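You operate a simulated robot arm through the tools that you are given. There is no shell and no other tool.

The job below is to be done with a simulated robot arm. You get a single attempt, and the scene is never put back.

JOB
Plug in both leads, set TACK and 50 A, then switch on.
Fine: each plug in the welder's socket of its colour; the red switch.

Only the result counts: the job must be done as asked and must still hold three seconds after the hand-in. Knocking over, shifting, dropping, spilling or breaking anything else fails it.

ROBOT AND FRAMES
A 7-joint arm with a two-finger parallel gripper, fixed in place. Base frame: the origin is at the foot of the arm, x ahead of it, y to its left, z up. Units: cm, degrees, N and s.
Its first joint turns from -166.0 to 166.0 degrees. Payload 3.43 kg.
The tool frame sits at the grasp point between the pads (the TCP): z along the fingers, y along the line on which they close. The tips reach 3 cm beyond it. Largest opening 9.4 cm; finger width 2.8, thickness 1; the body of the gripper, 5 by 9.6 cm, starts 5.5 cm behind the TCP.
Orientation is told as [roll, pitch, yaw] about the base's x, y, z axes, in that order, counted from this pose: with the fingers straight down and closing along the base's y, the tool's x points along the base's -x, its y along +y and its z along -z.

CONTROLS
- The arm moves only by the tool arm_command. Its argument "motion" is a list that holds one entry, the list of rows, each a list of 7 numbers: the turn, a rotation vector about the base's x, y, z in degrees, then the shift along the base's x, y, z in m, then the gripper command, from -1 (shut) to 1 (fully open), values between in proportion. In form: [[[rx, ry, rz, x, y, z, gripper], ...]]. A call has 1 to 20 rows; each row shifts and turns the commanded pose from where the row before left it. Each row takes 0.2 s and may step no farther than 5 cm and 8.6 degrees from the row before; otherwise, or with a gripper value out of range, the whole call is refused. Where a pose cannot be reached the arm comes as near as it can. A force on the tool above 90 N (or 10 N above the force at the start of the call, whichever is more), or a blocked arm, ends the call early, and 0.2 s more pass. Each finger travels about 4.5 cm/s and halts on what it meets, pressing with about 43 N; the grip force reading is that of the motor and also rises with nothing between the fingers. The clock runs only during rows and for 0.2 s after the last one: add rows that do not move to give the fingers time. The reply holds the time, the measured pose of the TCP, the force on the tool along the base axes, the opening and the grip force, in the units named above and with some noise, with the torque about the TCP (base axes, N m) and any sound that the robot's microphone picked up.
- Cameras (640 x 400 px; columns grow to the right, rows downward): "scene" is fixed at [21.74, -65.02, 143.4]; the picture's right is [0.88, -0.48, 0.00], its down [-0.17, -0.31, -0.94] and it looks along [0.45, 0.82, -0.35] (base axes); focal length 354 px, centre (320, 200). "wrist" rides on the gripper at [7.6, 1.4, -10.2] in the tool frame; the picture's right is [-0.18, 0.98, 0.00], its down [-0.75, -0.14, -0.64] and it looks along [-0.63, -0.12, 0.77] (tool axes); focal length 243 px, centre (320, 200). There is no depth. A picture from a camera that has moved, and an enlarged one, comes with that camera's place and axes in the base frame and with its lens.
- get_image(camera): a new picture of that camera. No time passes.
- zoom(camera, box): a new picture of the part [left, top, right, bottom] of that camera's present view, enlarged. No time passes.
- sign_off(): hands the job in; it is judged then, once.

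Nothing tells you positions but the pictures and the camera data. Unless the task says otherwise, let go and move clear before handing in.

The tools are called after "Call:" as name(argument=value, ...) on one line, values as JSON. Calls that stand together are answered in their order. arm_command: Moves the arm, as the interface text tells. Its arguments: {"type":"object","properties":{"motion":{"type":"array","items":{"type":"array","items":{"type":"array","items":{"type":"number"}}}}},"required":["motion"]} The other tools are called the same way: get_image (camera) takes a picture; zoom (camera, box) takes an enlarged picture of a part of a camera's view; sign_off () hands the job in.

At the start:

```text
t: 0.0
tool_pos: [50.38, 41.29, 115.96]
ee_rot: [0.0, 0.0, 0.0]
ft_force: [-0.1, -0.4, -0.1]
torque: [0.01, 0.04, 0.0]
width: 9.39
finger_force: 0.1
```

scene: 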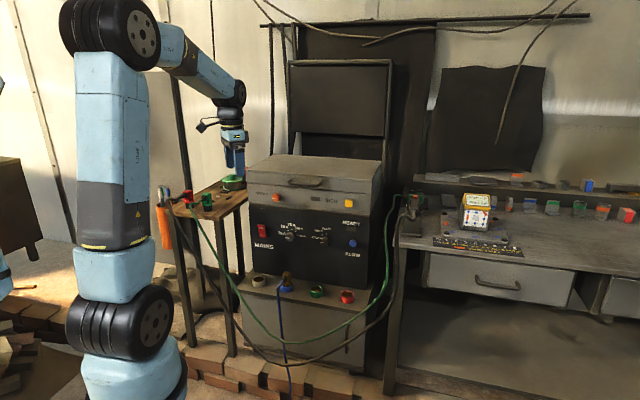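
wrist: 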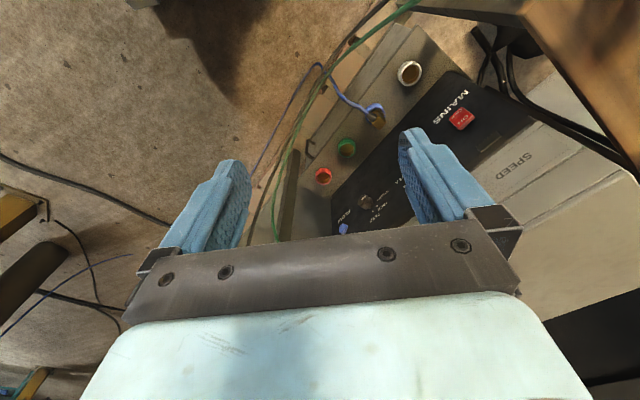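

I see a welder with a sloped or vertical front panel, sockets below it, and leads on a small table to the left. I'll enlarge parts of the view to find details.

Call:
zoom(camera="scene", box=[230, 180, 390, 280])

Call:
zoom(camera="scene", box=[140, 160, 260, 235])

Call:
zoom(camera="scene", box=[230, 250, 390, 350])

Call:
zoom(camera="scene", box=[380, 170, 540, 270])

Call:
zoom(camera="wrist", box=[280, 20, 520, 245])

```text
4.00 times, centred on (310, 230) of scene
camera zoom: at [21.74, -65.02, 143.4], right [0.88, -0.48, 0.0], down [-0.17, -0.31, -0.94], along [0.45, 0.82, -0.35], focal length 1417 px, centre (360, 80)
```

zoom: 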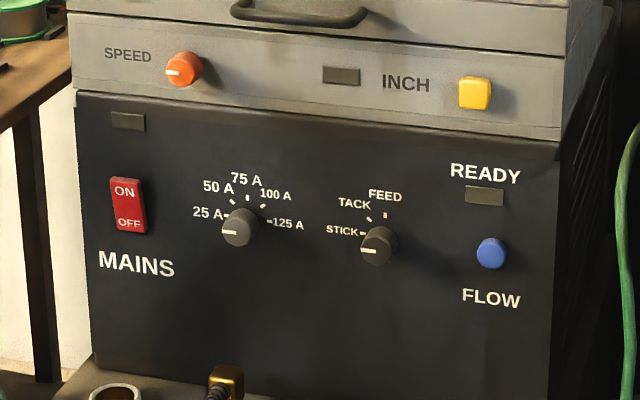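

```text
5.33 times, centred on (200, 198) of scene
camera zoom: at [21.74, -65.02, 143.4], right [0.88, -0.48, 0.0], down [-0.17, -0.31, -0.94], along [0.45, 0.82, -0.35], focal length 1890 px, centre (960, 213)
```

zoom: 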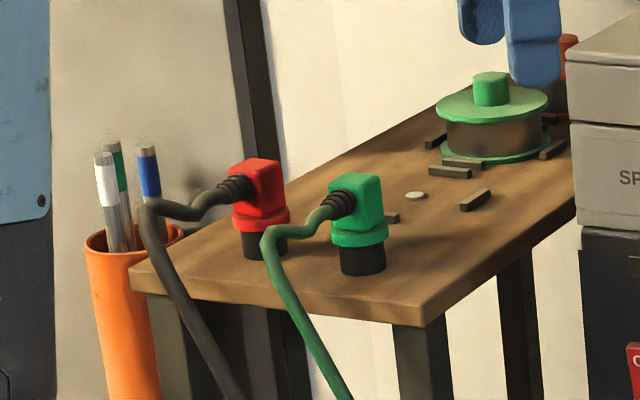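

```text
4.00 times, centred on (310, 300) of scene
camera zoom: at [21.74, -65.02, 143.4], right [0.88, -0.48, 0.0], down [-0.17, -0.31, -0.94], along [0.45, 0.82, -0.35], focal length 1417 px, centre (360, -200)
```

zoom: 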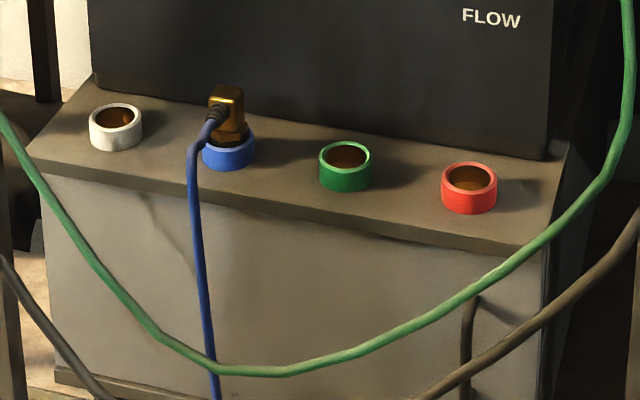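

```text
4.00 times, centred on (460, 220) of scene
camera zoom: at [21.74, -65.02, 143.4], right [0.88, -0.48, 0.0], down [-0.17, -0.31, -0.94], along [0.45, 0.82, -0.35], focal length 1417 px, centre (-240, 120)
```

zoom: 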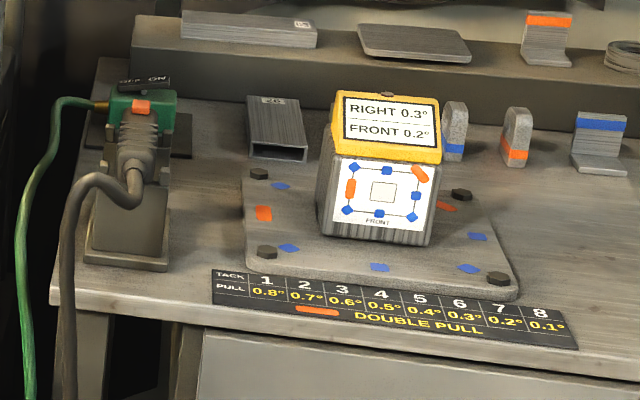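

```text
1.78 times, centred on (400, 132) of wrist
camera zoom: at [42.74, 42.75, 126.11], right [0.18, 0.98, 0.0], down [0.75, -0.14, 0.64], along [0.63, -0.12, -0.77], focal length 431 px, centre (178, 320)
```

zoom: 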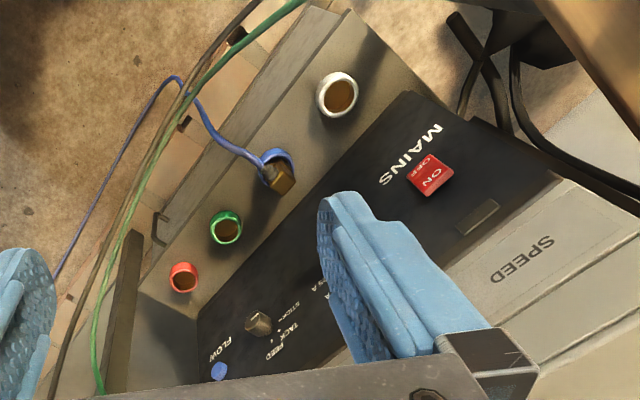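

The sockets sit on a ledge around z ≈ 57, in a row running at 45°: green is near (80, 45) and red near (89, 35). I'll turn the wrist by 45° for a square look at the welder.

Call:
arm_command(motion=[[[0, 0, 7.5, -0.01, -0.01, 0, 0], [0, 0, 7.5, -0.01, -0.01, 0, 0], [0, 0, 7.5, -0.01, -0.01, 0, 0], [0, 0, 7.5, -0.01, -0.01, 0, 0], [0, 0, 7.5, 0, 0, 0, 0], [0, 0, 7.5, 0, 0, 0, 0], [0, 0, 0, 0, 0, 0, 0]]])

Call:
get_image(camera="wrist")

```text
t: 1.6
tool_pos: [46.45, 37.43, 115.91]
ee_rot: [0.0, 0.1, 45.1]
ft_force: [0.2, 0.1, 0.5]
torque: [0.01, -0.01, -0.01]
width: 4.68
finger_force: 0.0
```

```text
taken
camera wrist: at [39.97, 32.98, 126.17], right [-0.57, 0.82, 0.0], down [0.63, 0.43, 0.64], along [0.53, 0.36, -0.77], focal length 243 px, centre (320, 200)
```

wrist: 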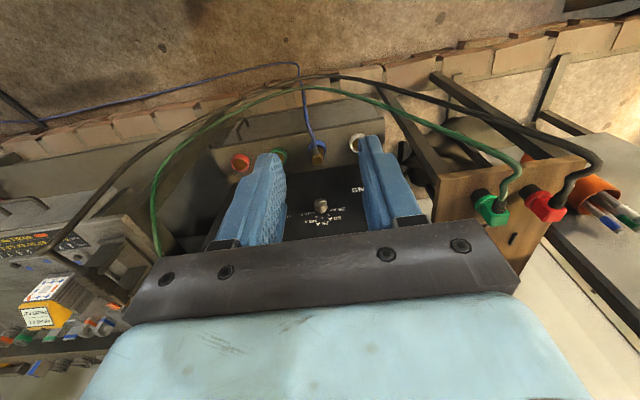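

Both plugs are now visible at the right of the wrist view. I'll enlarge that part to locate them.

Call:
zoom(camera="wrist", box=[420, 130, 640, 270])

Call:
zoom(camera="wrist", box=[200, 100, 440, 250])

```text
2.86 times, centred on (530, 200) of wrist
camera zoom: at [39.97, 32.98, 126.17], right [-0.57, 0.82, 0.0], down [0.63, 0.43, 0.64], along [0.53, 0.36, -0.77], focal length 693 px, centre (-280, 200)
```

zoom: 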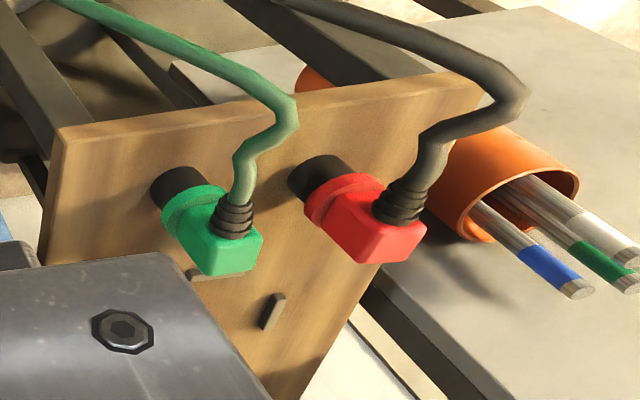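

```text
2.67 times, centred on (320, 175) of wrist
camera zoom: at [39.97, 32.98, 126.17], right [-0.57, 0.82, 0.0], down [0.63, 0.43, 0.64], along [0.53, 0.36, -0.77], focal length 647 px, centre (320, 267)
```

zoom: 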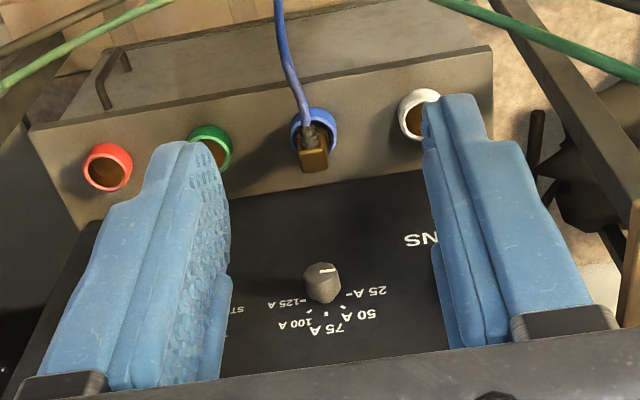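

By triangulation the green plug head is near (46.3, 75.4, 95.5) and the red one near (40.5, 81.5, 96). Both have their cables facing the welder's front direction. I'll move above the green plug for a closer look.

Call:
arm_command(motion=[[[0, 0, 0, 0, 0.035, 0, 0.4], [0, 0, 0, 0, 0.035, 0, 0.4], [0, 0, 0, 0, 0.035, 0, 0.4], [0, 0, 0, 0, 0.035, 0, 0.4], [0, 0, 0, 0, 0.035, 0, 0.4], [0, 0, 0, 0, 0.035, 0, 0.4], [0, 0, 0, 0, 0.035, 0, 0.4], [0, 0, 0, 0, 0.035, 0, 0.4], [0, 0, 0, 0, 0.035, 0, 0.4], [0, 0, 0, 0, 0.035, -0.01, 0.4], [0, 0, 0, 0, 0.03, -0.01, 0.4], [0, 0, 0, 0, 0, -0.01, 0.4], [0, 0, 0, 0, 0, 0, 0.4]]])

Call:
get_image(camera="wrist")

Call:
get_image(camera="scene")

```text
t: 4.4
tool_pos: [46.36, 75.27, 112.74]
ee_rot: [0.1, 0.0, 45.0]
ft_force: [-0.7, 0.1, 0.4]
torque: [-0.02, 0.0, 0.01]
width: 6.58
finger_force: 0.0
```

```text
taken
camera wrist: at [39.96, 70.77, 122.95], right [-0.56, 0.83, 0.0], down [0.63, 0.43, 0.64], along [0.53, 0.36, -0.77], focal length 243 px, centre (320, 200)
```

wrist: 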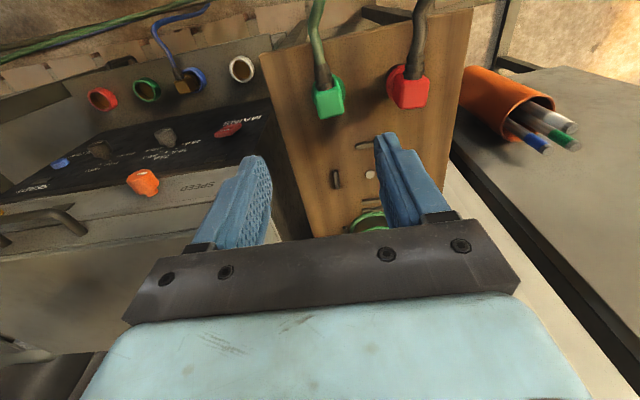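

```text
taken
```

scene: 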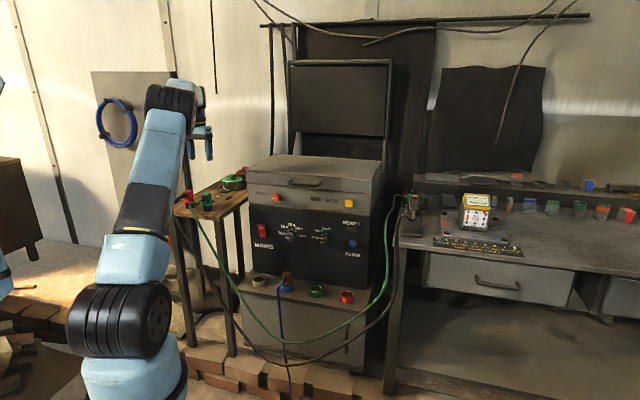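

Call:
zoom(camera="wrist", box=[260, 0, 480, 140])

Call:
zoom(camera="scene", box=[160, 170, 256, 230])

Call:
zoom(camera="wrist", box=[30, 40, 290, 210])

```text
2.86 times, centred on (370, 70) of wrist
camera zoom: at [39.96, 70.77, 122.95], right [-0.56, 0.83, 0.0], down [0.63, 0.43, 0.64], along [0.53, 0.36, -0.77], focal length 693 px, centre (177, 571)
```

zoom: 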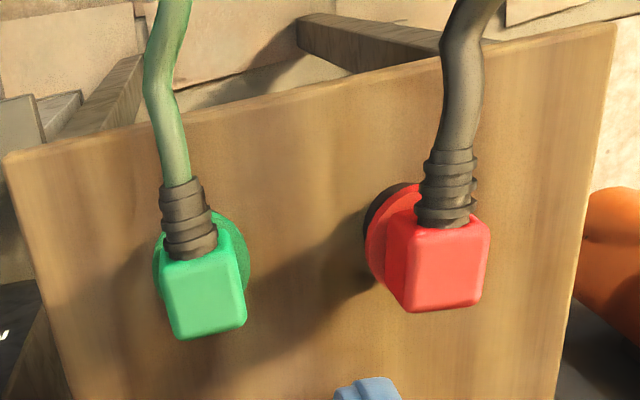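

```text
6.67 times, centred on (208, 200) of scene
camera zoom: at [21.74, -65.02, 143.4], right [0.88, -0.48, 0.0], down [-0.17, -0.31, -0.94], along [0.45, 0.82, -0.35], focal length 2362 px, centre (1067, 200)
```

zoom: 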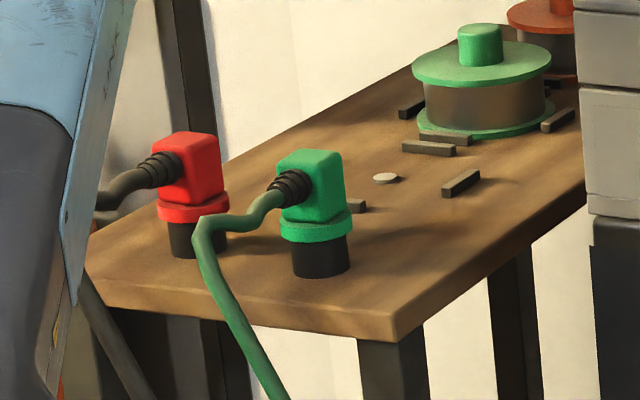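

```text
2.35 times, centred on (160, 125) of wrist
camera zoom: at [39.96, 70.77, 122.95], right [-0.56, 0.83, 0.0], down [0.63, 0.43, 0.64], along [0.53, 0.36, -0.77], focal length 571 px, centre (696, 376)
```

zoom: 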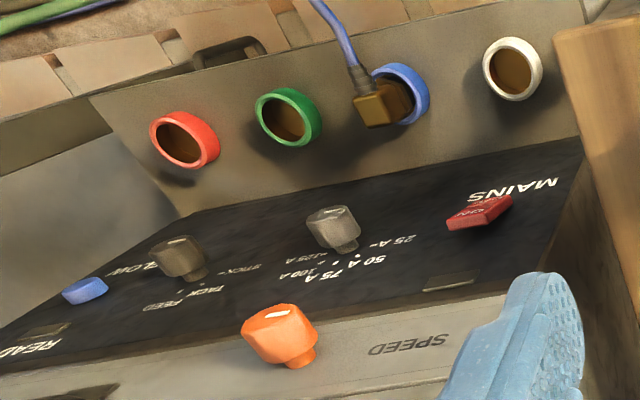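

The green head centre comes out near (46.5, 76.9, 95.2). I'll come lower over it and check the alignment.

Call:
arm_command(motion=[[[0, 0, 0, 0.0005, 0.008, -0.02, 0.4], [0, 0, 0, 0, 0.008, -0.03, 0.4], [0, 0, 0, 0, 0, -0.03, 0.4], [0, 0, 0, 0, 0, -0.015, 0.4], [0, 0, 0, 0, 0, 0, 0.4]]])

Call:
get_image(camera="wrist")

Call:
zoom(camera="scene", box=[160, 150, 256, 230])

```text
t: 5.6
tool_pos: [46.5, 76.84, 103.45]
ee_rot: [0.0, 0.0, 45.0]
ft_force: [0.3, 0.0, -0.2]
torque: [-0.01, -0.03, -0.04]
width: 6.56
finger_force: 0.1
```

```text
taken
camera wrist: at [40.16, 72.42, 113.62], right [-0.56, 0.83, 0.0], down [0.63, 0.43, 0.64], along [0.53, 0.36, -0.77], focal length 243 px, centre (320, 200)
```

wrist: 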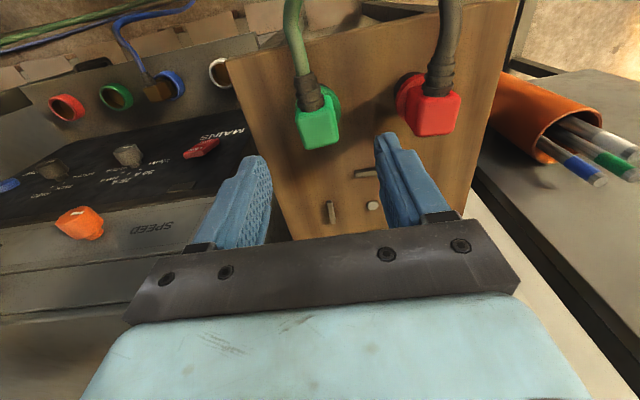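

```text
5.00 times, centred on (208, 190) of scene
camera zoom: at [21.74, -65.02, 143.4], right [0.88, -0.48, 0.0], down [-0.17, -0.31, -0.94], along [0.45, 0.82, -0.35], focal length 1772 px, centre (880, 250)
```

zoom: 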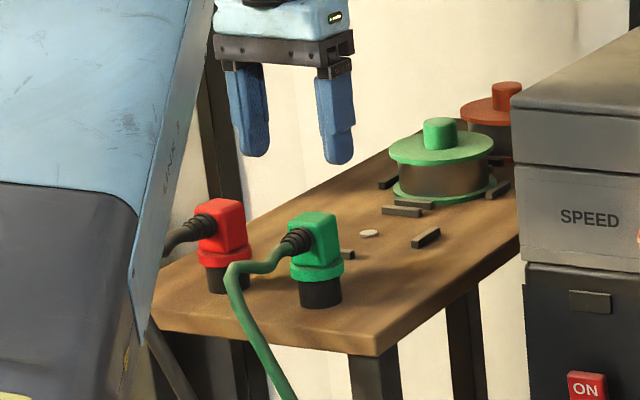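

Call:
zoom(camera="wrist", box=[220, 70, 420, 250])

Call:
zoom(camera="scene", box=[190, 155, 240, 220])

```text
2.22 times, centred on (320, 160) of wrist
camera zoom: at [40.16, 72.42, 113.62], right [-0.56, 0.83, 0.0], down [0.63, 0.43, 0.64], along [0.53, 0.36, -0.77], focal length 539 px, centre (320, 289)
```

zoom: 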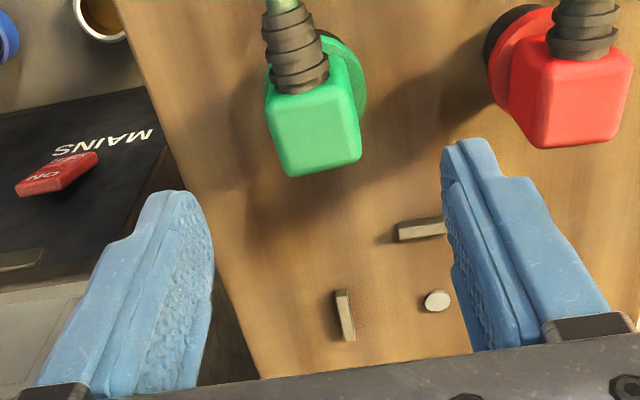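

```text
6.15 times, centred on (215, 188) of scene
camera zoom: at [21.74, -65.02, 143.4], right [0.88, -0.48, 0.0], down [-0.17, -0.31, -0.94], along [0.45, 0.82, -0.35], focal length 2180 px, centre (966, 277)
```

zoom: 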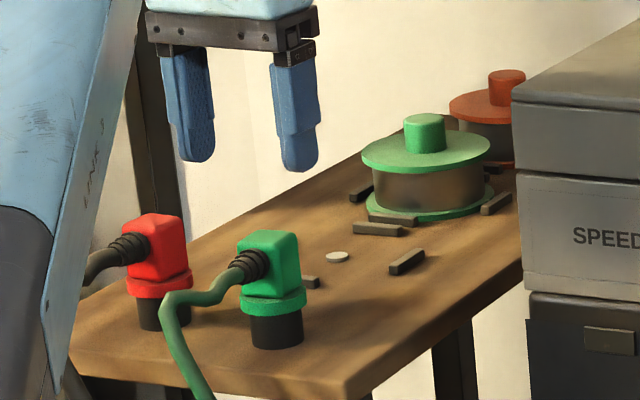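

The plug looks slightly off-centre between the fingers. I'll nudge over and come down until the tips are just above the head, then look again.

Call:
arm_command(motion=[[[0, 0, 0, 0.005, -0.001, -0.02, 0.4], [0, 0, 0, 0, 0, -0.018, 0.4], [0, 0, 0, 0, 0, 0, 0.4]]])

Call:
zoom(camera="wrist", box=[220, 70, 420, 250])

Call:
zoom(camera="scene", box=[184, 160, 248, 220])

```text
t: 6.4
tool_pos: [47.04, 76.74, 99.79]
ee_rot: [0.1, 0.1, 45.1]
ft_force: [-0.3, -0.1, -0.1]
torque: [-0.03, 0.03, 0.0]
width: 6.57
finger_force: 0.0
```

```text
2.22 times, centred on (320, 160) of wrist
camera zoom: at [40.61, 72.34, 110.05], right [-0.56, 0.83, 0.0], down [0.63, 0.43, 0.64], along [0.53, 0.36, -0.77], focal length 539 px, centre (320, 289)
```

zoom: 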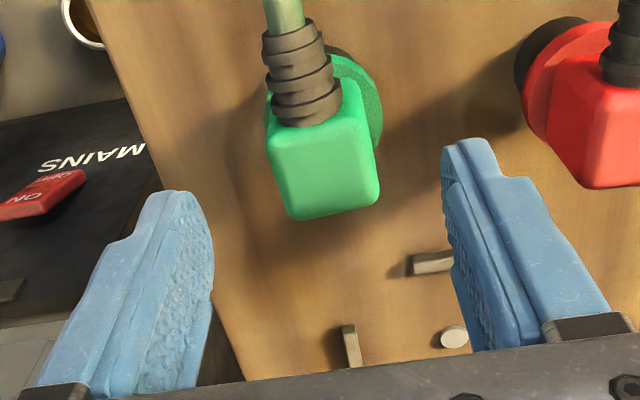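

```text
6.67 times, centred on (216, 190) of scene
camera zoom: at [21.74, -65.02, 143.4], right [0.88, -0.48, 0.0], down [-0.17, -0.31, -0.94], along [0.45, 0.82, -0.35], focal length 2362 px, centre (1013, 267)
```

zoom: 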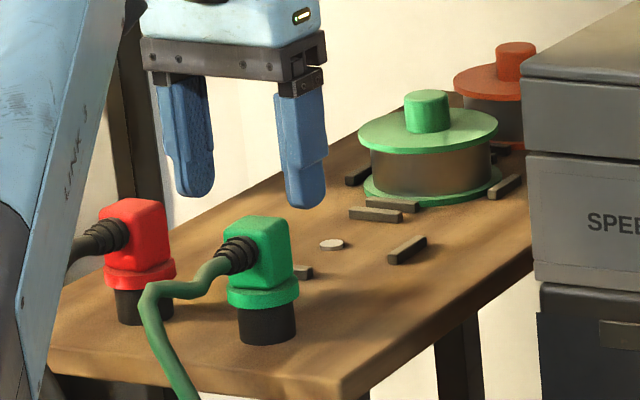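

Alignment now looks good to within about 3 mm. Next I'll descend so the tips sit just above the collar, and then grip the head.

Call:
arm_command(motion=[[[0, 0, 0, -0.002, -0.002, -0.015, 0.4], [0, 0, 0, 0, 0, -0.015, 0.4], [0, 0, 0, 0, 0, -0.015, 0.4], [0, 0, 0, 0, 0, 0, 0.4]]])

Call:
zoom(camera="wrist", box=[220, 70, 420, 250])

Call:
zoom(camera="scene", box=[184, 160, 248, 220])

```text
t: 7.4
tool_pos: [46.83, 76.77, 95.39]
ee_rot: [0.0, 0.0, 44.9]
ft_force: [0.7, -0.8, 0.4]
torque: [0.01, -0.01, 0.0]
width: 6.57
finger_force: 0.0
```

```text
2.22 times, centred on (320, 160) of wrist
camera zoom: at [40.52, 72.27, 105.45], right [-0.56, 0.83, 0.0], down [0.63, 0.43, 0.64], along [0.53, 0.36, -0.77], focal length 539 px, centre (320, 289)
```

zoom: 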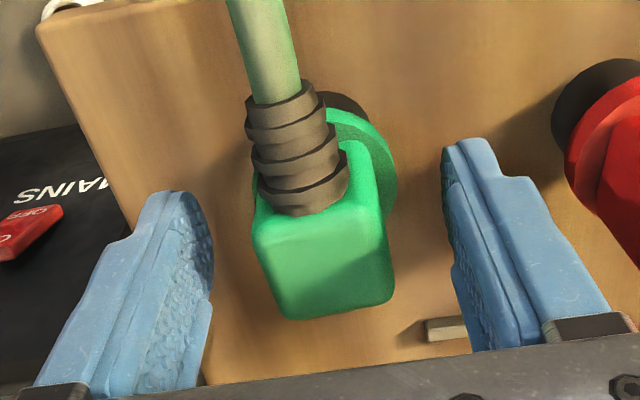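

```text
6.67 times, centred on (216, 190) of scene
camera zoom: at [21.74, -65.02, 143.4], right [0.88, -0.48, 0.0], down [-0.17, -0.31, -0.94], along [0.45, 0.82, -0.35], focal length 2362 px, centre (1013, 267)
```

zoom: 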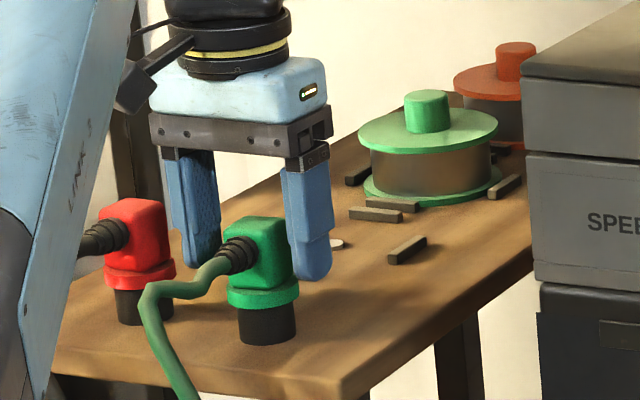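

The head sits centrally between the fingers, so I'm closing on it.

Call:
arm_command(motion=[[[0, 0, 0, 0, 0, 0, 0], [0, 0, 0, 0, 0, 0, -0.5], [0, 0, 0, 0, 0, 0, -1], [0, 0, 0, 0, 0, 0, -1], [0, 0, 0, 0, 0, 0, -1]]])

Call:
zoom(camera="scene", box=[184, 160, 248, 220])

Call:
zoom(camera="wrist", box=[220, 70, 420, 250])

```text
t: 8.6
tool_pos: [46.98, 76.77, 95.24]
ee_rot: [0.0, -0.1, 45.0]
ft_force: [0.2, 0.9, -0.6]
torque: [0.09, -0.01, 0.01]
width: 3.58
finger_force: 42.9
```

```text
6.67 times, centred on (216, 190) of scene
camera zoom: at [21.74, -65.02, 143.4], right [0.88, -0.48, 0.0], down [-0.17, -0.31, -0.94], along [0.45, 0.82, -0.35], focal length 2362 px, centre (1013, 267)
```

zoom: 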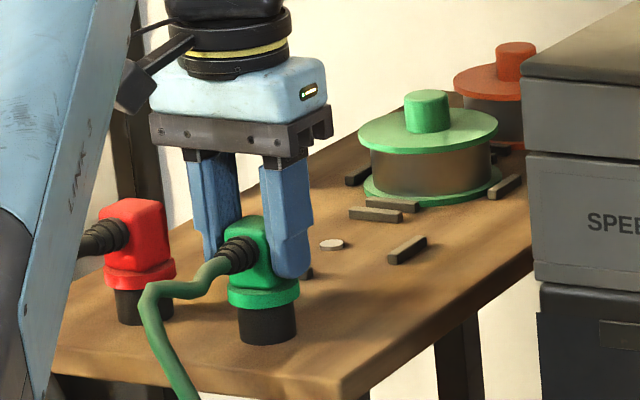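

```text
2.22 times, centred on (320, 160) of wrist
camera zoom: at [40.54, 72.27, 105.46], right [-0.56, 0.83, 0.0], down [0.63, 0.43, 0.64], along [0.53, 0.36, -0.77], focal length 539 px, centre (320, 289)
```

zoom: 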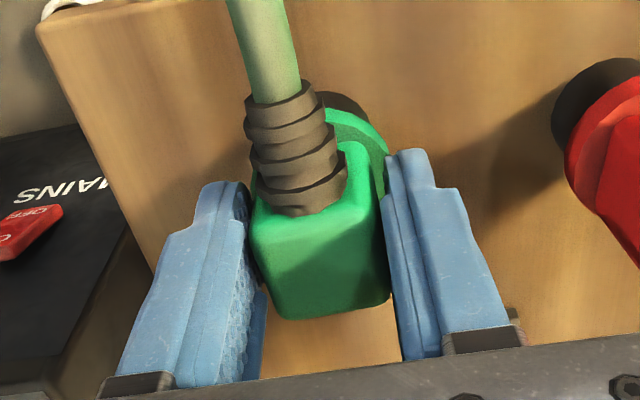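

The plug is gripped at a width of 3.58 cm. I'll lift it straight up and check the hold.

Call:
arm_command(motion=[[[0, 0, 0, 0, 0, 0.01, -1], [0, 0, 0, 0, 0, 0.02, -1], [0, 0, 0, 0, 0, 0.02, -1], [0, 0, 0, 0, 0, 0.02, -1], [0, 0, 0, 0, 0, 0.02, -1], [0, 0, 0, 0, 0, 0, -1]]])

Call:
get_image(camera="scene")

Call:
zoom(camera="scene", box=[170, 130, 266, 220])

Call:
get_image(camera="wrist")

```text
t: 10.0
tool_pos: [46.99, 76.48, 104.22]
ee_rot: [0.0, 0.0, 45.1]
ft_force: [-0.2, 0.1, -1.3]
torque: [0.0, -0.01, 0.04]
width: 3.52
finger_force: 42.9
```

```text
taken
```

scene: 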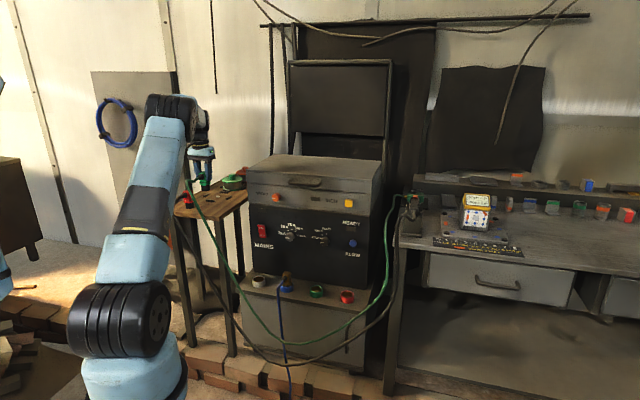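

```text
4.44 times, centred on (218, 175) of scene
camera zoom: at [21.74, -65.02, 143.4], right [0.88, -0.48, 0.0], down [-0.17, -0.31, -0.94], along [0.45, 0.82, -0.35], focal length 1575 px, centre (773, 311)
```

zoom: 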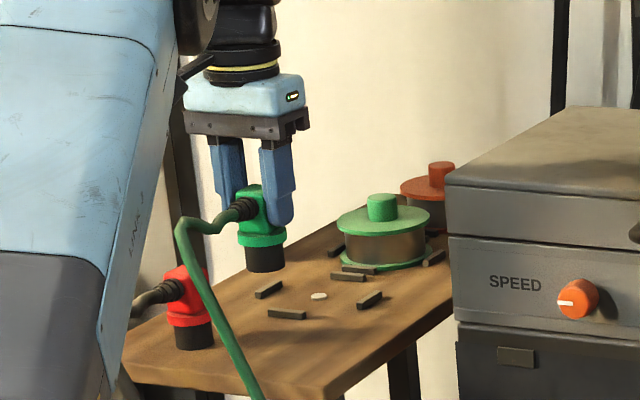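

```text
taken
camera wrist: at [40.49, 72.2, 114.37], right [-0.56, 0.83, 0.0], down [0.63, 0.43, 0.64], along [0.53, 0.36, -0.77], focal length 243 px, centre (320, 200)
```

wrist: 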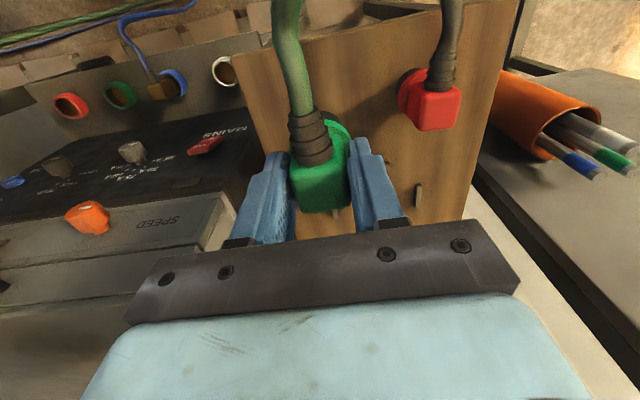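

The plug hangs upright in the grip. I'll carry it back from the table, across in front of the welder, and stop short of the green socket to measure.

Call:
arm_command(motion=[[[0, 0, 0, -0.025, -0.025, 0.0, -1], [0, 0, 0, -0.025, -0.025, 0.0, -1], [0, 0, 0, 0.0308, -0.0339, 0, -1], [0, 0, 0, 0.0308, -0.0339, 0, -1], [0, 0, 0, 0.0308, -0.0339, 0, -1], [0, 0, 0, 0.0308, -0.0339, 0, -1], [0, 0, 0, 0.0308, -0.0339, 0, -1], [0, 0, 0, 0.0308, -0.0339, 0, -1], [0, 0, 0, 0.0308, -0.0339, 0, -1], [0, 0, 0, 0.0308, -0.0339, 0, -1], [0, 0, 0, 0.0308, -0.0339, 0, -1], [0, 0, 0, 0.0308, -0.0339, 0, -1], [0, 0, 0, 0, 0, -0.04, -1], [0, 0, 0, 0, 0, -0.04, -1], [0, 0, 0, 0, 0, -0.04, -1], [0, 0, 0, 0, 0, -0.04, -1], [0, 0, 0, 0, 0, -0.03, -1], [0, 0, 0, 0, 0, 0, -1]]])

Call:
get_image(camera="wrist")

Call:
get_image(camera="scene")

```text
t: 13.8
tool_pos: [72.68, 37.73, 84.93]
ee_rot: [-0.1, -0.1, 44.9]
ft_force: [0.9, -0.7, -1.2]
torque: [0.03, -0.03, 0.0]
width: 3.48
finger_force: 42.8
```

```text
taken
camera wrist: at [66.25, 33.32, 95.1], right [-0.56, 0.83, 0.0], down [0.63, 0.43, 0.64], along [0.53, 0.36, -0.77], focal length 243 px, centre (320, 200)
```

wrist: 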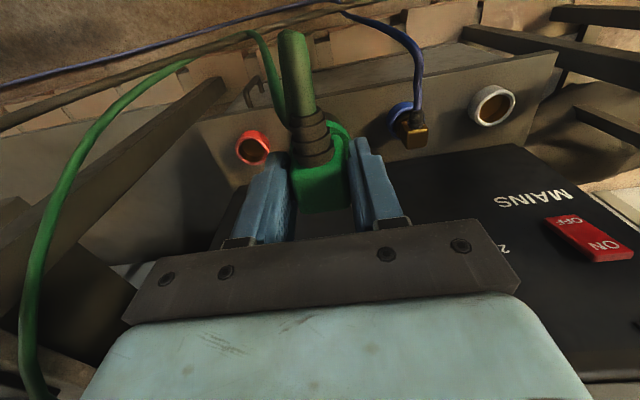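

```text
taken
```

scene: 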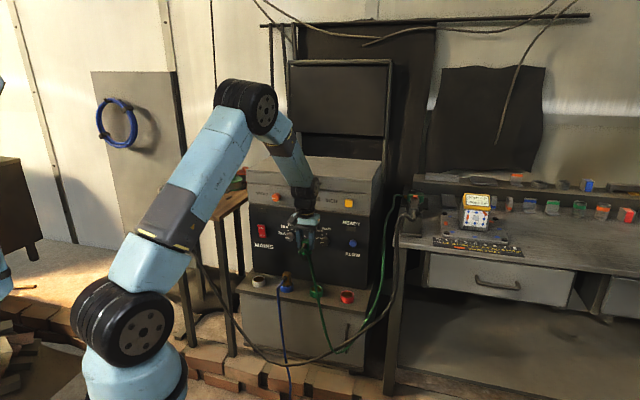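

Call:
arm_command(motion=[[[0, 0, 0, -0.025, 0.025, 0, -1], [0, 0, 0, -0.025, 0.025, 0, -1], [0, 0, 0, 0, 0, 0, -1]]])

Call:
get_image(camera="wrist")

Call:
zoom(camera="wrist", box=[100, 60, 380, 235])

Call:
zoom(camera="scene", box=[230, 210, 390, 310])

```text
t: 14.6
tool_pos: [67.36, 42.77, 85.09]
ee_rot: [0.1, 0.0, 44.9]
ft_force: [0.0, -0.2, -0.6]
torque: [0.02, 0.01, 0.01]
width: 3.46
finger_force: 43.0
```

```text
taken
camera wrist: at [61.1, 38.37, 95.19], right [-0.56, 0.83, 0.0], down [0.63, 0.43, 0.64], along [0.53, 0.36, -0.77], focal length 243 px, centre (320, 200)
```

wrist: 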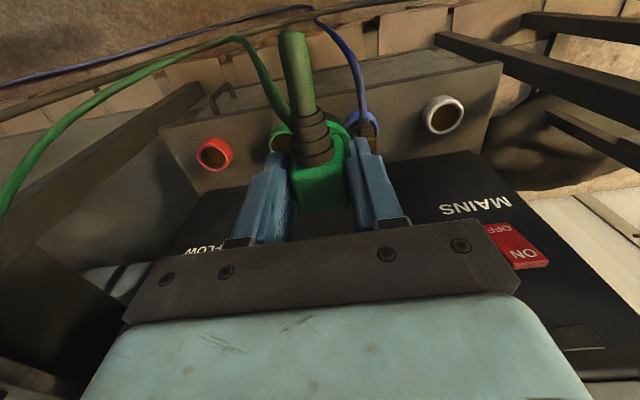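

```text
2.29 times, centred on (240, 148) of wrist
camera zoom: at [61.1, 38.37, 95.19], right [-0.56, 0.83, 0.0], down [0.63, 0.43, 0.64], along [0.53, 0.36, -0.77], focal length 555 px, centre (503, 320)
```

zoom: 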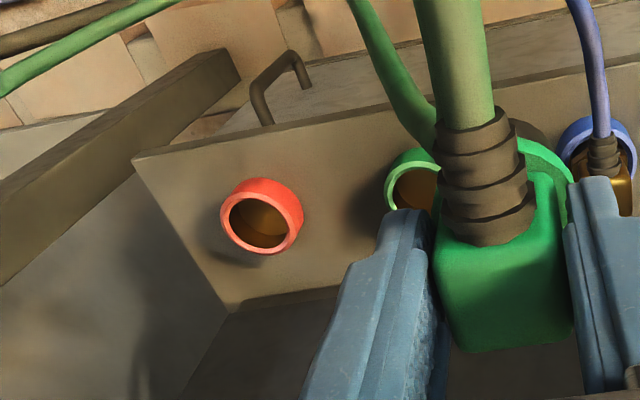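

```text
4.00 times, centred on (310, 260) of scene
camera zoom: at [21.74, -65.02, 143.4], right [0.88, -0.48, 0.0], down [-0.17, -0.31, -0.94], along [0.45, 0.82, -0.35], focal length 1417 px, centre (360, -40)
```

zoom: 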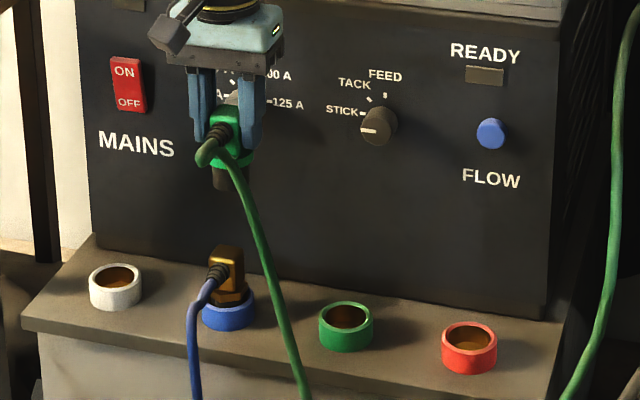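

The green socket rim comes out near (79.8, 44.3, 58.1) and the red near (89.1, 35.0, 58.1). I'll move the green plug over its socket, staying a few cm above it.

Call:
arm_command(motion=[[[0, 0, 0, 0.03, 0.004, -0.02, -1], [0, 0, 0, 0.03, 0.004, -0.03, -1], [0, 0, 0, 0.03, 0.004, -0.03, -1], [0, 0, 0, 0.0364, 0.0053, -0.03, -1], [0, 0, 0, 0, 0, -0.03, -1], [0, 0, 0, 0, 0, 0, -1], [0, 0, 0, 0, 0, 0, -1]]])

Call:
zoom(camera="wrist", box=[180, 60, 460, 235])

Call:
zoom(camera="scene", box=[270, 240, 366, 310])

```text
t: 16.2
tool_pos: [79.9, 44.55, 71.34]
ee_rot: [0.0, 0.1, 45.1]
ft_force: [-0.2, 1.0, -0.5]
torque: [-0.02, 0.04, -0.02]
width: 3.46
finger_force: 42.6
```

```text
2.29 times, centred on (320, 148) of wrist
camera zoom: at [73.42, 39.95, 81.5], right [-0.56, 0.83, 0.0], down [0.63, 0.43, 0.64], along [0.53, 0.36, -0.77], focal length 555 px, centre (320, 320)
```

zoom: 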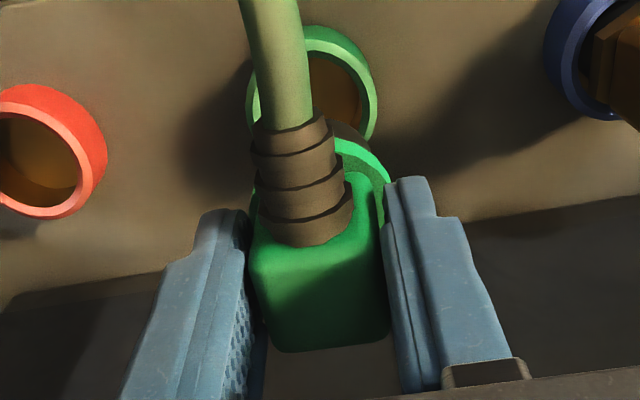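

```text
5.71 times, centred on (318, 275) of scene
camera zoom: at [21.74, -65.02, 143.4], right [0.88, -0.48, 0.0], down [-0.17, -0.31, -0.94], along [0.45, 0.82, -0.35], focal length 2025 px, centre (331, -229)
```

zoom: 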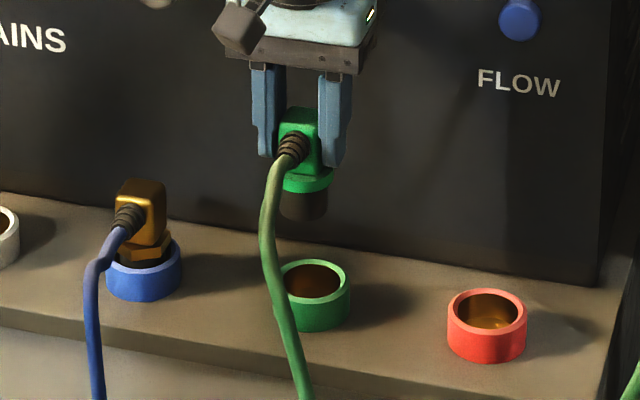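

The plug is directly over the green socket, needing about 4 mm along the row. I'll correct that and lower until the pin is just above the rim.

Call:
arm_command(motion=[[[0, 0, 0, 0.0028, -0.0028, -0.015, -1], [0, 0, 0, 0, 0, -0.02, -1], [0, 0, 0, 0, 0, -0.02, -1], [0, 0, 0, 0, 0, 0, -1]]])

Call:
zoom(camera="wrist", box=[220, 60, 420, 185])

Call:
zoom(camera="scene", box=[288, 258, 352, 308])

```text
t: 17.2
tool_pos: [80.52, 44.18, 65.76]
ee_rot: [0.1, 0.0, 45.0]
ft_force: [-0.4, 0.3, -1.2]
torque: [-0.03, -0.02, 0.03]
width: 3.48
finger_force: 43.0
```

```text
3.20 times, centred on (320, 122) of wrist
camera zoom: at [74.01, 39.73, 75.97], right [-0.56, 0.83, 0.0], down [0.63, 0.43, 0.64], along [0.53, 0.36, -0.77], focal length 776 px, centre (320, 448)
```

zoom: 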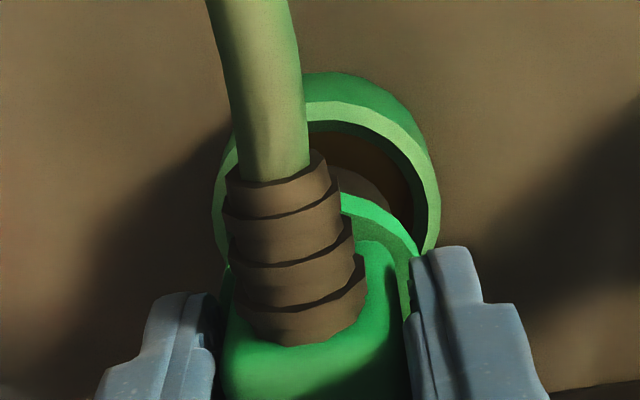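

```text
8.00 times, centred on (320, 283) of scene
camera zoom: at [21.74, -65.02, 143.4], right [0.88, -0.48, 0.0], down [-0.17, -0.31, -0.94], along [0.45, 0.82, -0.35], focal length 2834 px, centre (320, -464)
```

zoom: 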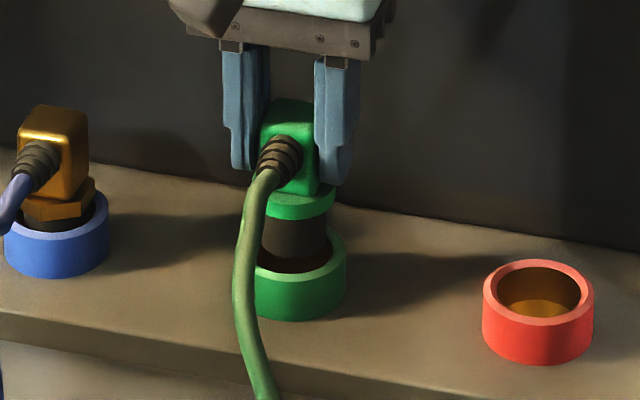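

The pin is right at the rim, with a 2–3 mm correction left to make. I'll apply it and lower in small steps while watching the force.

Call:
arm_command(motion=[[[0, 0, 0, 0.001, 0.003, 0, -1], [0, 0, 0, 0, 0, -0.006, -1], [0, 0, 0, 0, 0, -0.006, -1], [0, 0, 0, 0, 0, 0, -1]]])

Call:
zoom(camera="wrist", box=[220, 60, 420, 185])

Call:
zoom(camera="scene", box=[288, 258, 352, 308])

```text
t: 18.2
tool_pos: [80.72, 44.51, 65.2]
ee_rot: [-0.1, -0.6, 45.0]
ft_force: [-12.2, -13.9, 72.3]
torque: [-0.17, 0.19, -0.02]
width: 3.46
finger_force: 42.8
```

```text
3.20 times, centred on (320, 122) of wrist
camera zoom: at [74.08, 40.03, 75.27], right [-0.56, 0.83, 0.0], down [0.63, 0.43, 0.65], along [0.54, 0.37, -0.76], focal length 776 px, centre (320, 448)
```

zoom: 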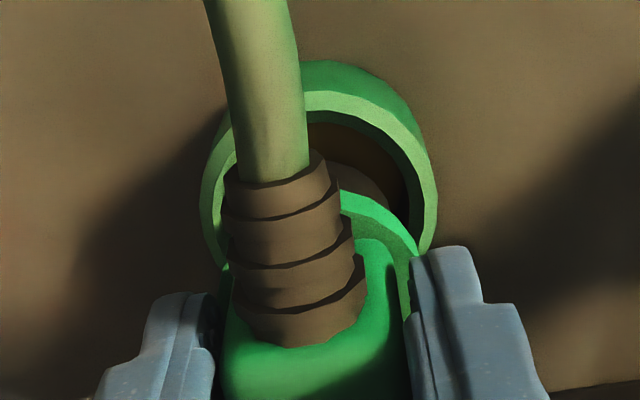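

```text
8.00 times, centred on (320, 283) of scene
camera zoom: at [21.74, -65.02, 143.4], right [0.88, -0.48, 0.0], down [-0.17, -0.31, -0.94], along [0.45, 0.82, -0.35], focal length 2834 px, centre (320, -464)
```

zoom: 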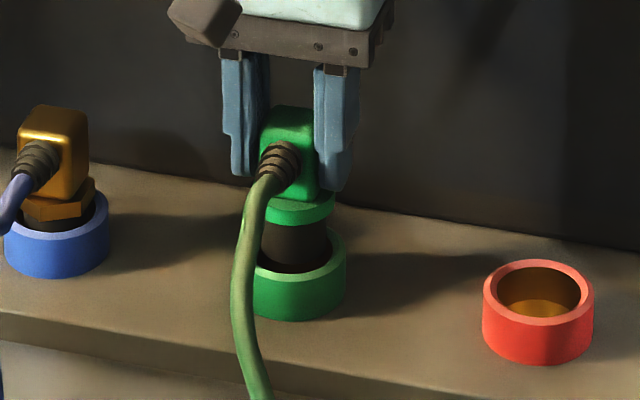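

Contact came on the panel-side rim: the force pushes back toward the robot and the row direction is balanced. I'll lift, shift about 6 mm toward the robot, and try again gently.

Call:
arm_command(motion=[[[0, 0, 0, 0, 0, 0.015, -1], [0, 0, 0, -0.004, -0.004, 0, -1], [0, 0, 0, 0, 0, -0.005, -1], [0, 0, 0, 0, 0, -0.005, -1], [0, 0, 0, 0, 0, -0.003, -1], [0, 0, 0, 0, 0, 0, -1]]])

Call:
zoom(camera="wrist", box=[220, 60, 420, 185])

Call:
zoom(camera="scene", box=[288, 258, 352, 308])

```text
t: 19.6
tool_pos: [80.23, 44.14, 65.03]
ee_rot: [-0.1, -0.3, 45.0]
ft_force: [-2.7, -8.1, 40.9]
torque: [-0.58, 0.79, 0.1]
width: 3.47
finger_force: 43.4
```

```text
3.20 times, centred on (320, 122) of wrist
camera zoom: at [73.82, 39.7, 75.22], right [-0.56, 0.83, 0.0], down [0.63, 0.43, 0.65], along [0.53, 0.36, -0.76], focal length 776 px, centre (320, 448)
```

zoom: 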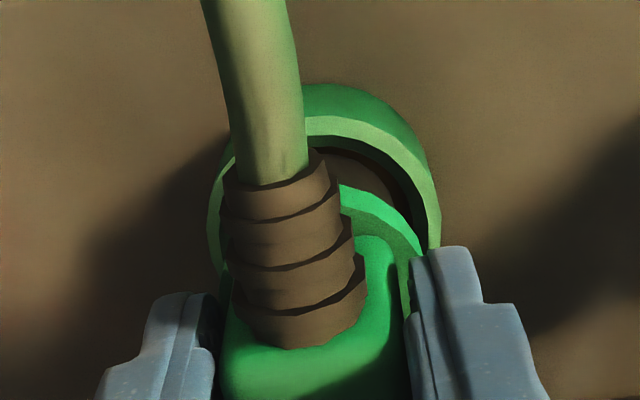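

```text
8.00 times, centred on (320, 283) of scene
camera zoom: at [21.74, -65.02, 143.4], right [0.88, -0.48, 0.0], down [-0.17, -0.31, -0.94], along [0.45, 0.82, -0.35], focal length 2834 px, centre (320, -464)
```

zoom: 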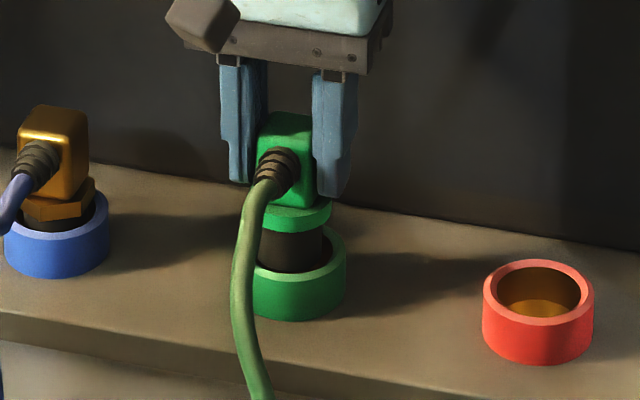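

Now it bears on the robot-side rim, so the hole lies between the two tries. I'll lift slightly and take stronger enlargements before trying again.

Call:
arm_command(motion=[[[0, 0, 0, 0, 0, 0.01, -1], [0, 0, 0, 0.0035, 0.0007, 0.002, -1], [0, 0, 0, 0, 0, 0, -1]]])

Call:
zoom(camera="scene", box=[300, 268, 332, 294])

Call:
zoom(camera="wrist", box=[270, 70, 370, 140])

Call:
zoom(camera="scene", box=[330, 276, 370, 306])

Call:
zoom(camera="scene", box=[270, 262, 310, 292])

```text
t: 20.4
tool_pos: [80.56, 44.21, 65.86]
ee_rot: [0.0, 0.1, 45.1]
ft_force: [0.0, -0.3, -1.6]
torque: [0.02, 0.01, -0.02]
width: 3.47
finger_force: 43.2
```

```text
15.38 times, centred on (316, 281) of scene
camera zoom: at [21.74, -65.02, 143.4], right [0.88, -0.48, 0.0], down [-0.17, -0.31, -0.94], along [0.45, 0.82, -0.35], focal length 5451 px, centre (382, -1046)
```

zoom: 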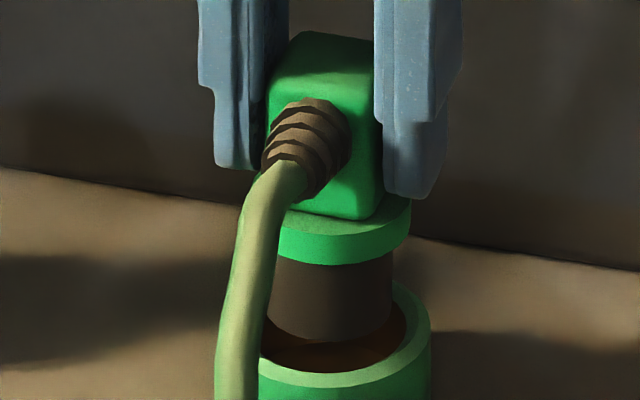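

```text
5.71 times, centred on (320, 105) of wrist
camera zoom: at [74.12, 39.74, 76.06], right [-0.56, 0.83, 0.0], down [0.63, 0.43, 0.64], along [0.53, 0.36, -0.77], focal length 1386 px, centre (320, 743)
```

zoom: 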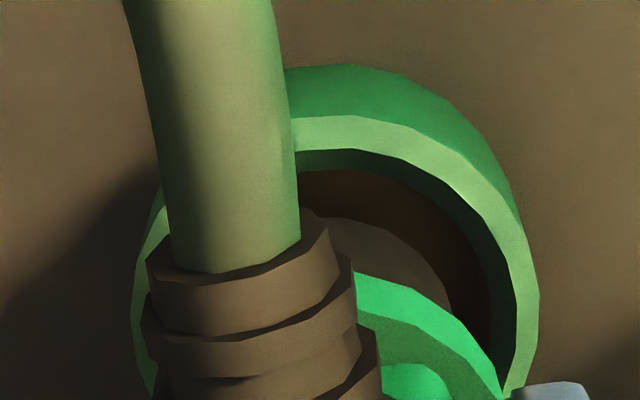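

```text
13.33 times, centred on (350, 291) of scene
camera zoom: at [21.74, -65.02, 143.4], right [0.88, -0.48, 0.0], down [-0.17, -0.31, -0.94], along [0.45, 0.82, -0.35], focal length 4724 px, centre (-80, -1013)
```

zoom: 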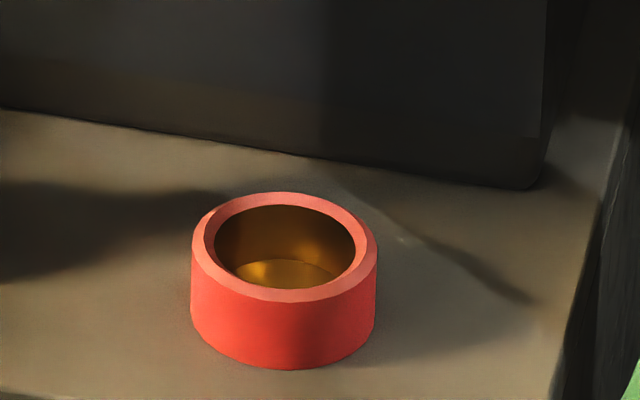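

```text
13.33 times, centred on (290, 277) of scene
camera zoom: at [21.74, -65.02, 143.4], right [0.88, -0.48, 0.0], down [-0.17, -0.31, -0.94], along [0.45, 0.82, -0.35], focal length 4724 px, centre (720, -827)
```

zoom: 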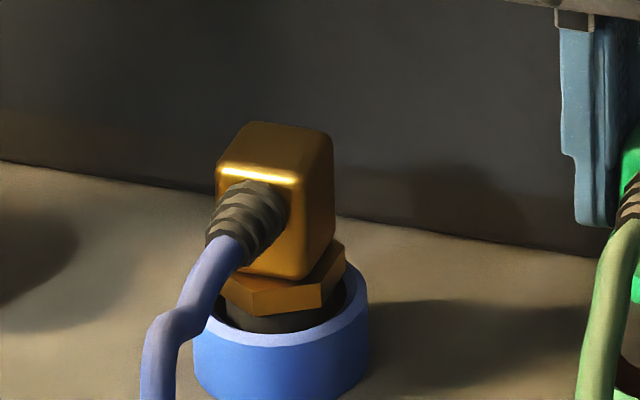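

The enlargements show the pin about 1.5 mm off along the row and 1 mm in depth. I'll correct that and lower again in small steps.

Call:
arm_command(motion=[[[0, 0, 0, -0.0003, 0.0017, 0, -1], [0, 0, 0, 0, 0, -0.004, -1], [0, 0, 0, 0, 0, -0.004, -1], [0, 0, 0, 0, 0, -0.004, -1], [0, 0, 0, 0, 0, 0, -1]]])

Call:
zoom(camera="scene", box=[300, 268, 332, 294])

Call:
zoom(camera="wrist", box=[270, 70, 370, 140])

```text
t: 21.6
tool_pos: [80.49, 44.34, 64.68]
ee_rot: [0.0, 0.0, 45.0]
ft_force: [1.1, 0.4, -1.0]
torque: [0.01, -0.01, -0.01]
width: 3.46
finger_force: 43.1
```

```text
15.38 times, centred on (316, 281) of scene
camera zoom: at [21.74, -65.02, 143.4], right [0.88, -0.48, 0.0], down [-0.17, -0.31, -0.94], along [0.45, 0.82, -0.35], focal length 5451 px, centre (382, -1046)
```

zoom: 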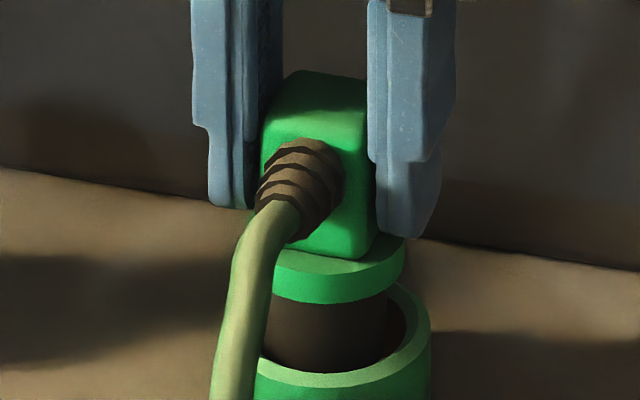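

```text
5.71 times, centred on (320, 105) of wrist
camera zoom: at [74.02, 39.93, 74.76], right [-0.56, 0.83, 0.0], down [0.63, 0.43, 0.64], along [0.53, 0.36, -0.77], focal length 1386 px, centre (320, 743)
```

zoom: 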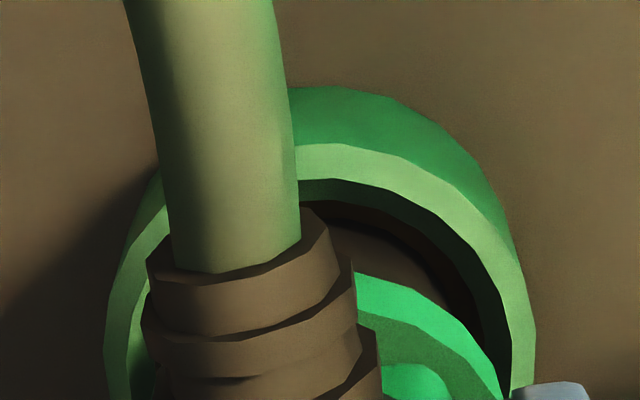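

It's now past the rim with no force on it. I'll keep lowering.

Call:
arm_command(motion=[[[0, 0, 0, 0, 0, -0.004, -1], [0, 0, 0, 0, 0, -0.004, -1], [0, 0, 0, 0, 0, -0.004, -1], [0, 0, 0, 0, 0, 0, -1]]])

Call:
zoom(camera="scene", box=[300, 268, 332, 294])

```text
t: 22.6
tool_pos: [80.44, 44.37, 63.41]
ee_rot: [0.0, -0.1, 44.9]
ft_force: [0.6, -0.5, -1.2]
torque: [0.01, 0.03, -0.02]
width: 3.49
finger_force: 42.9
```

```text
15.38 times, centred on (316, 281) of scene
camera zoom: at [21.74, -65.02, 143.4], right [0.88, -0.48, 0.0], down [-0.17, -0.31, -0.94], along [0.45, 0.82, -0.35], focal length 5451 px, centre (382, -1046)
```

zoom: 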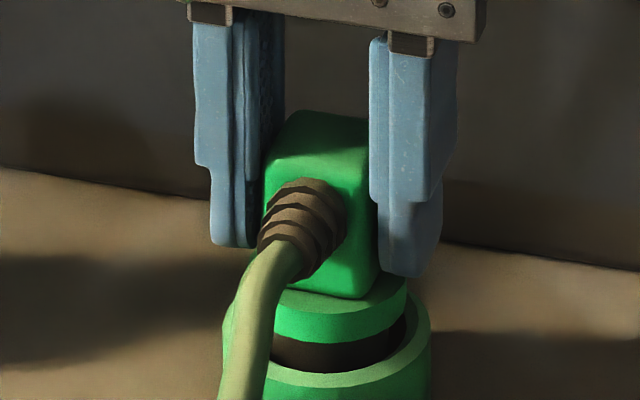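

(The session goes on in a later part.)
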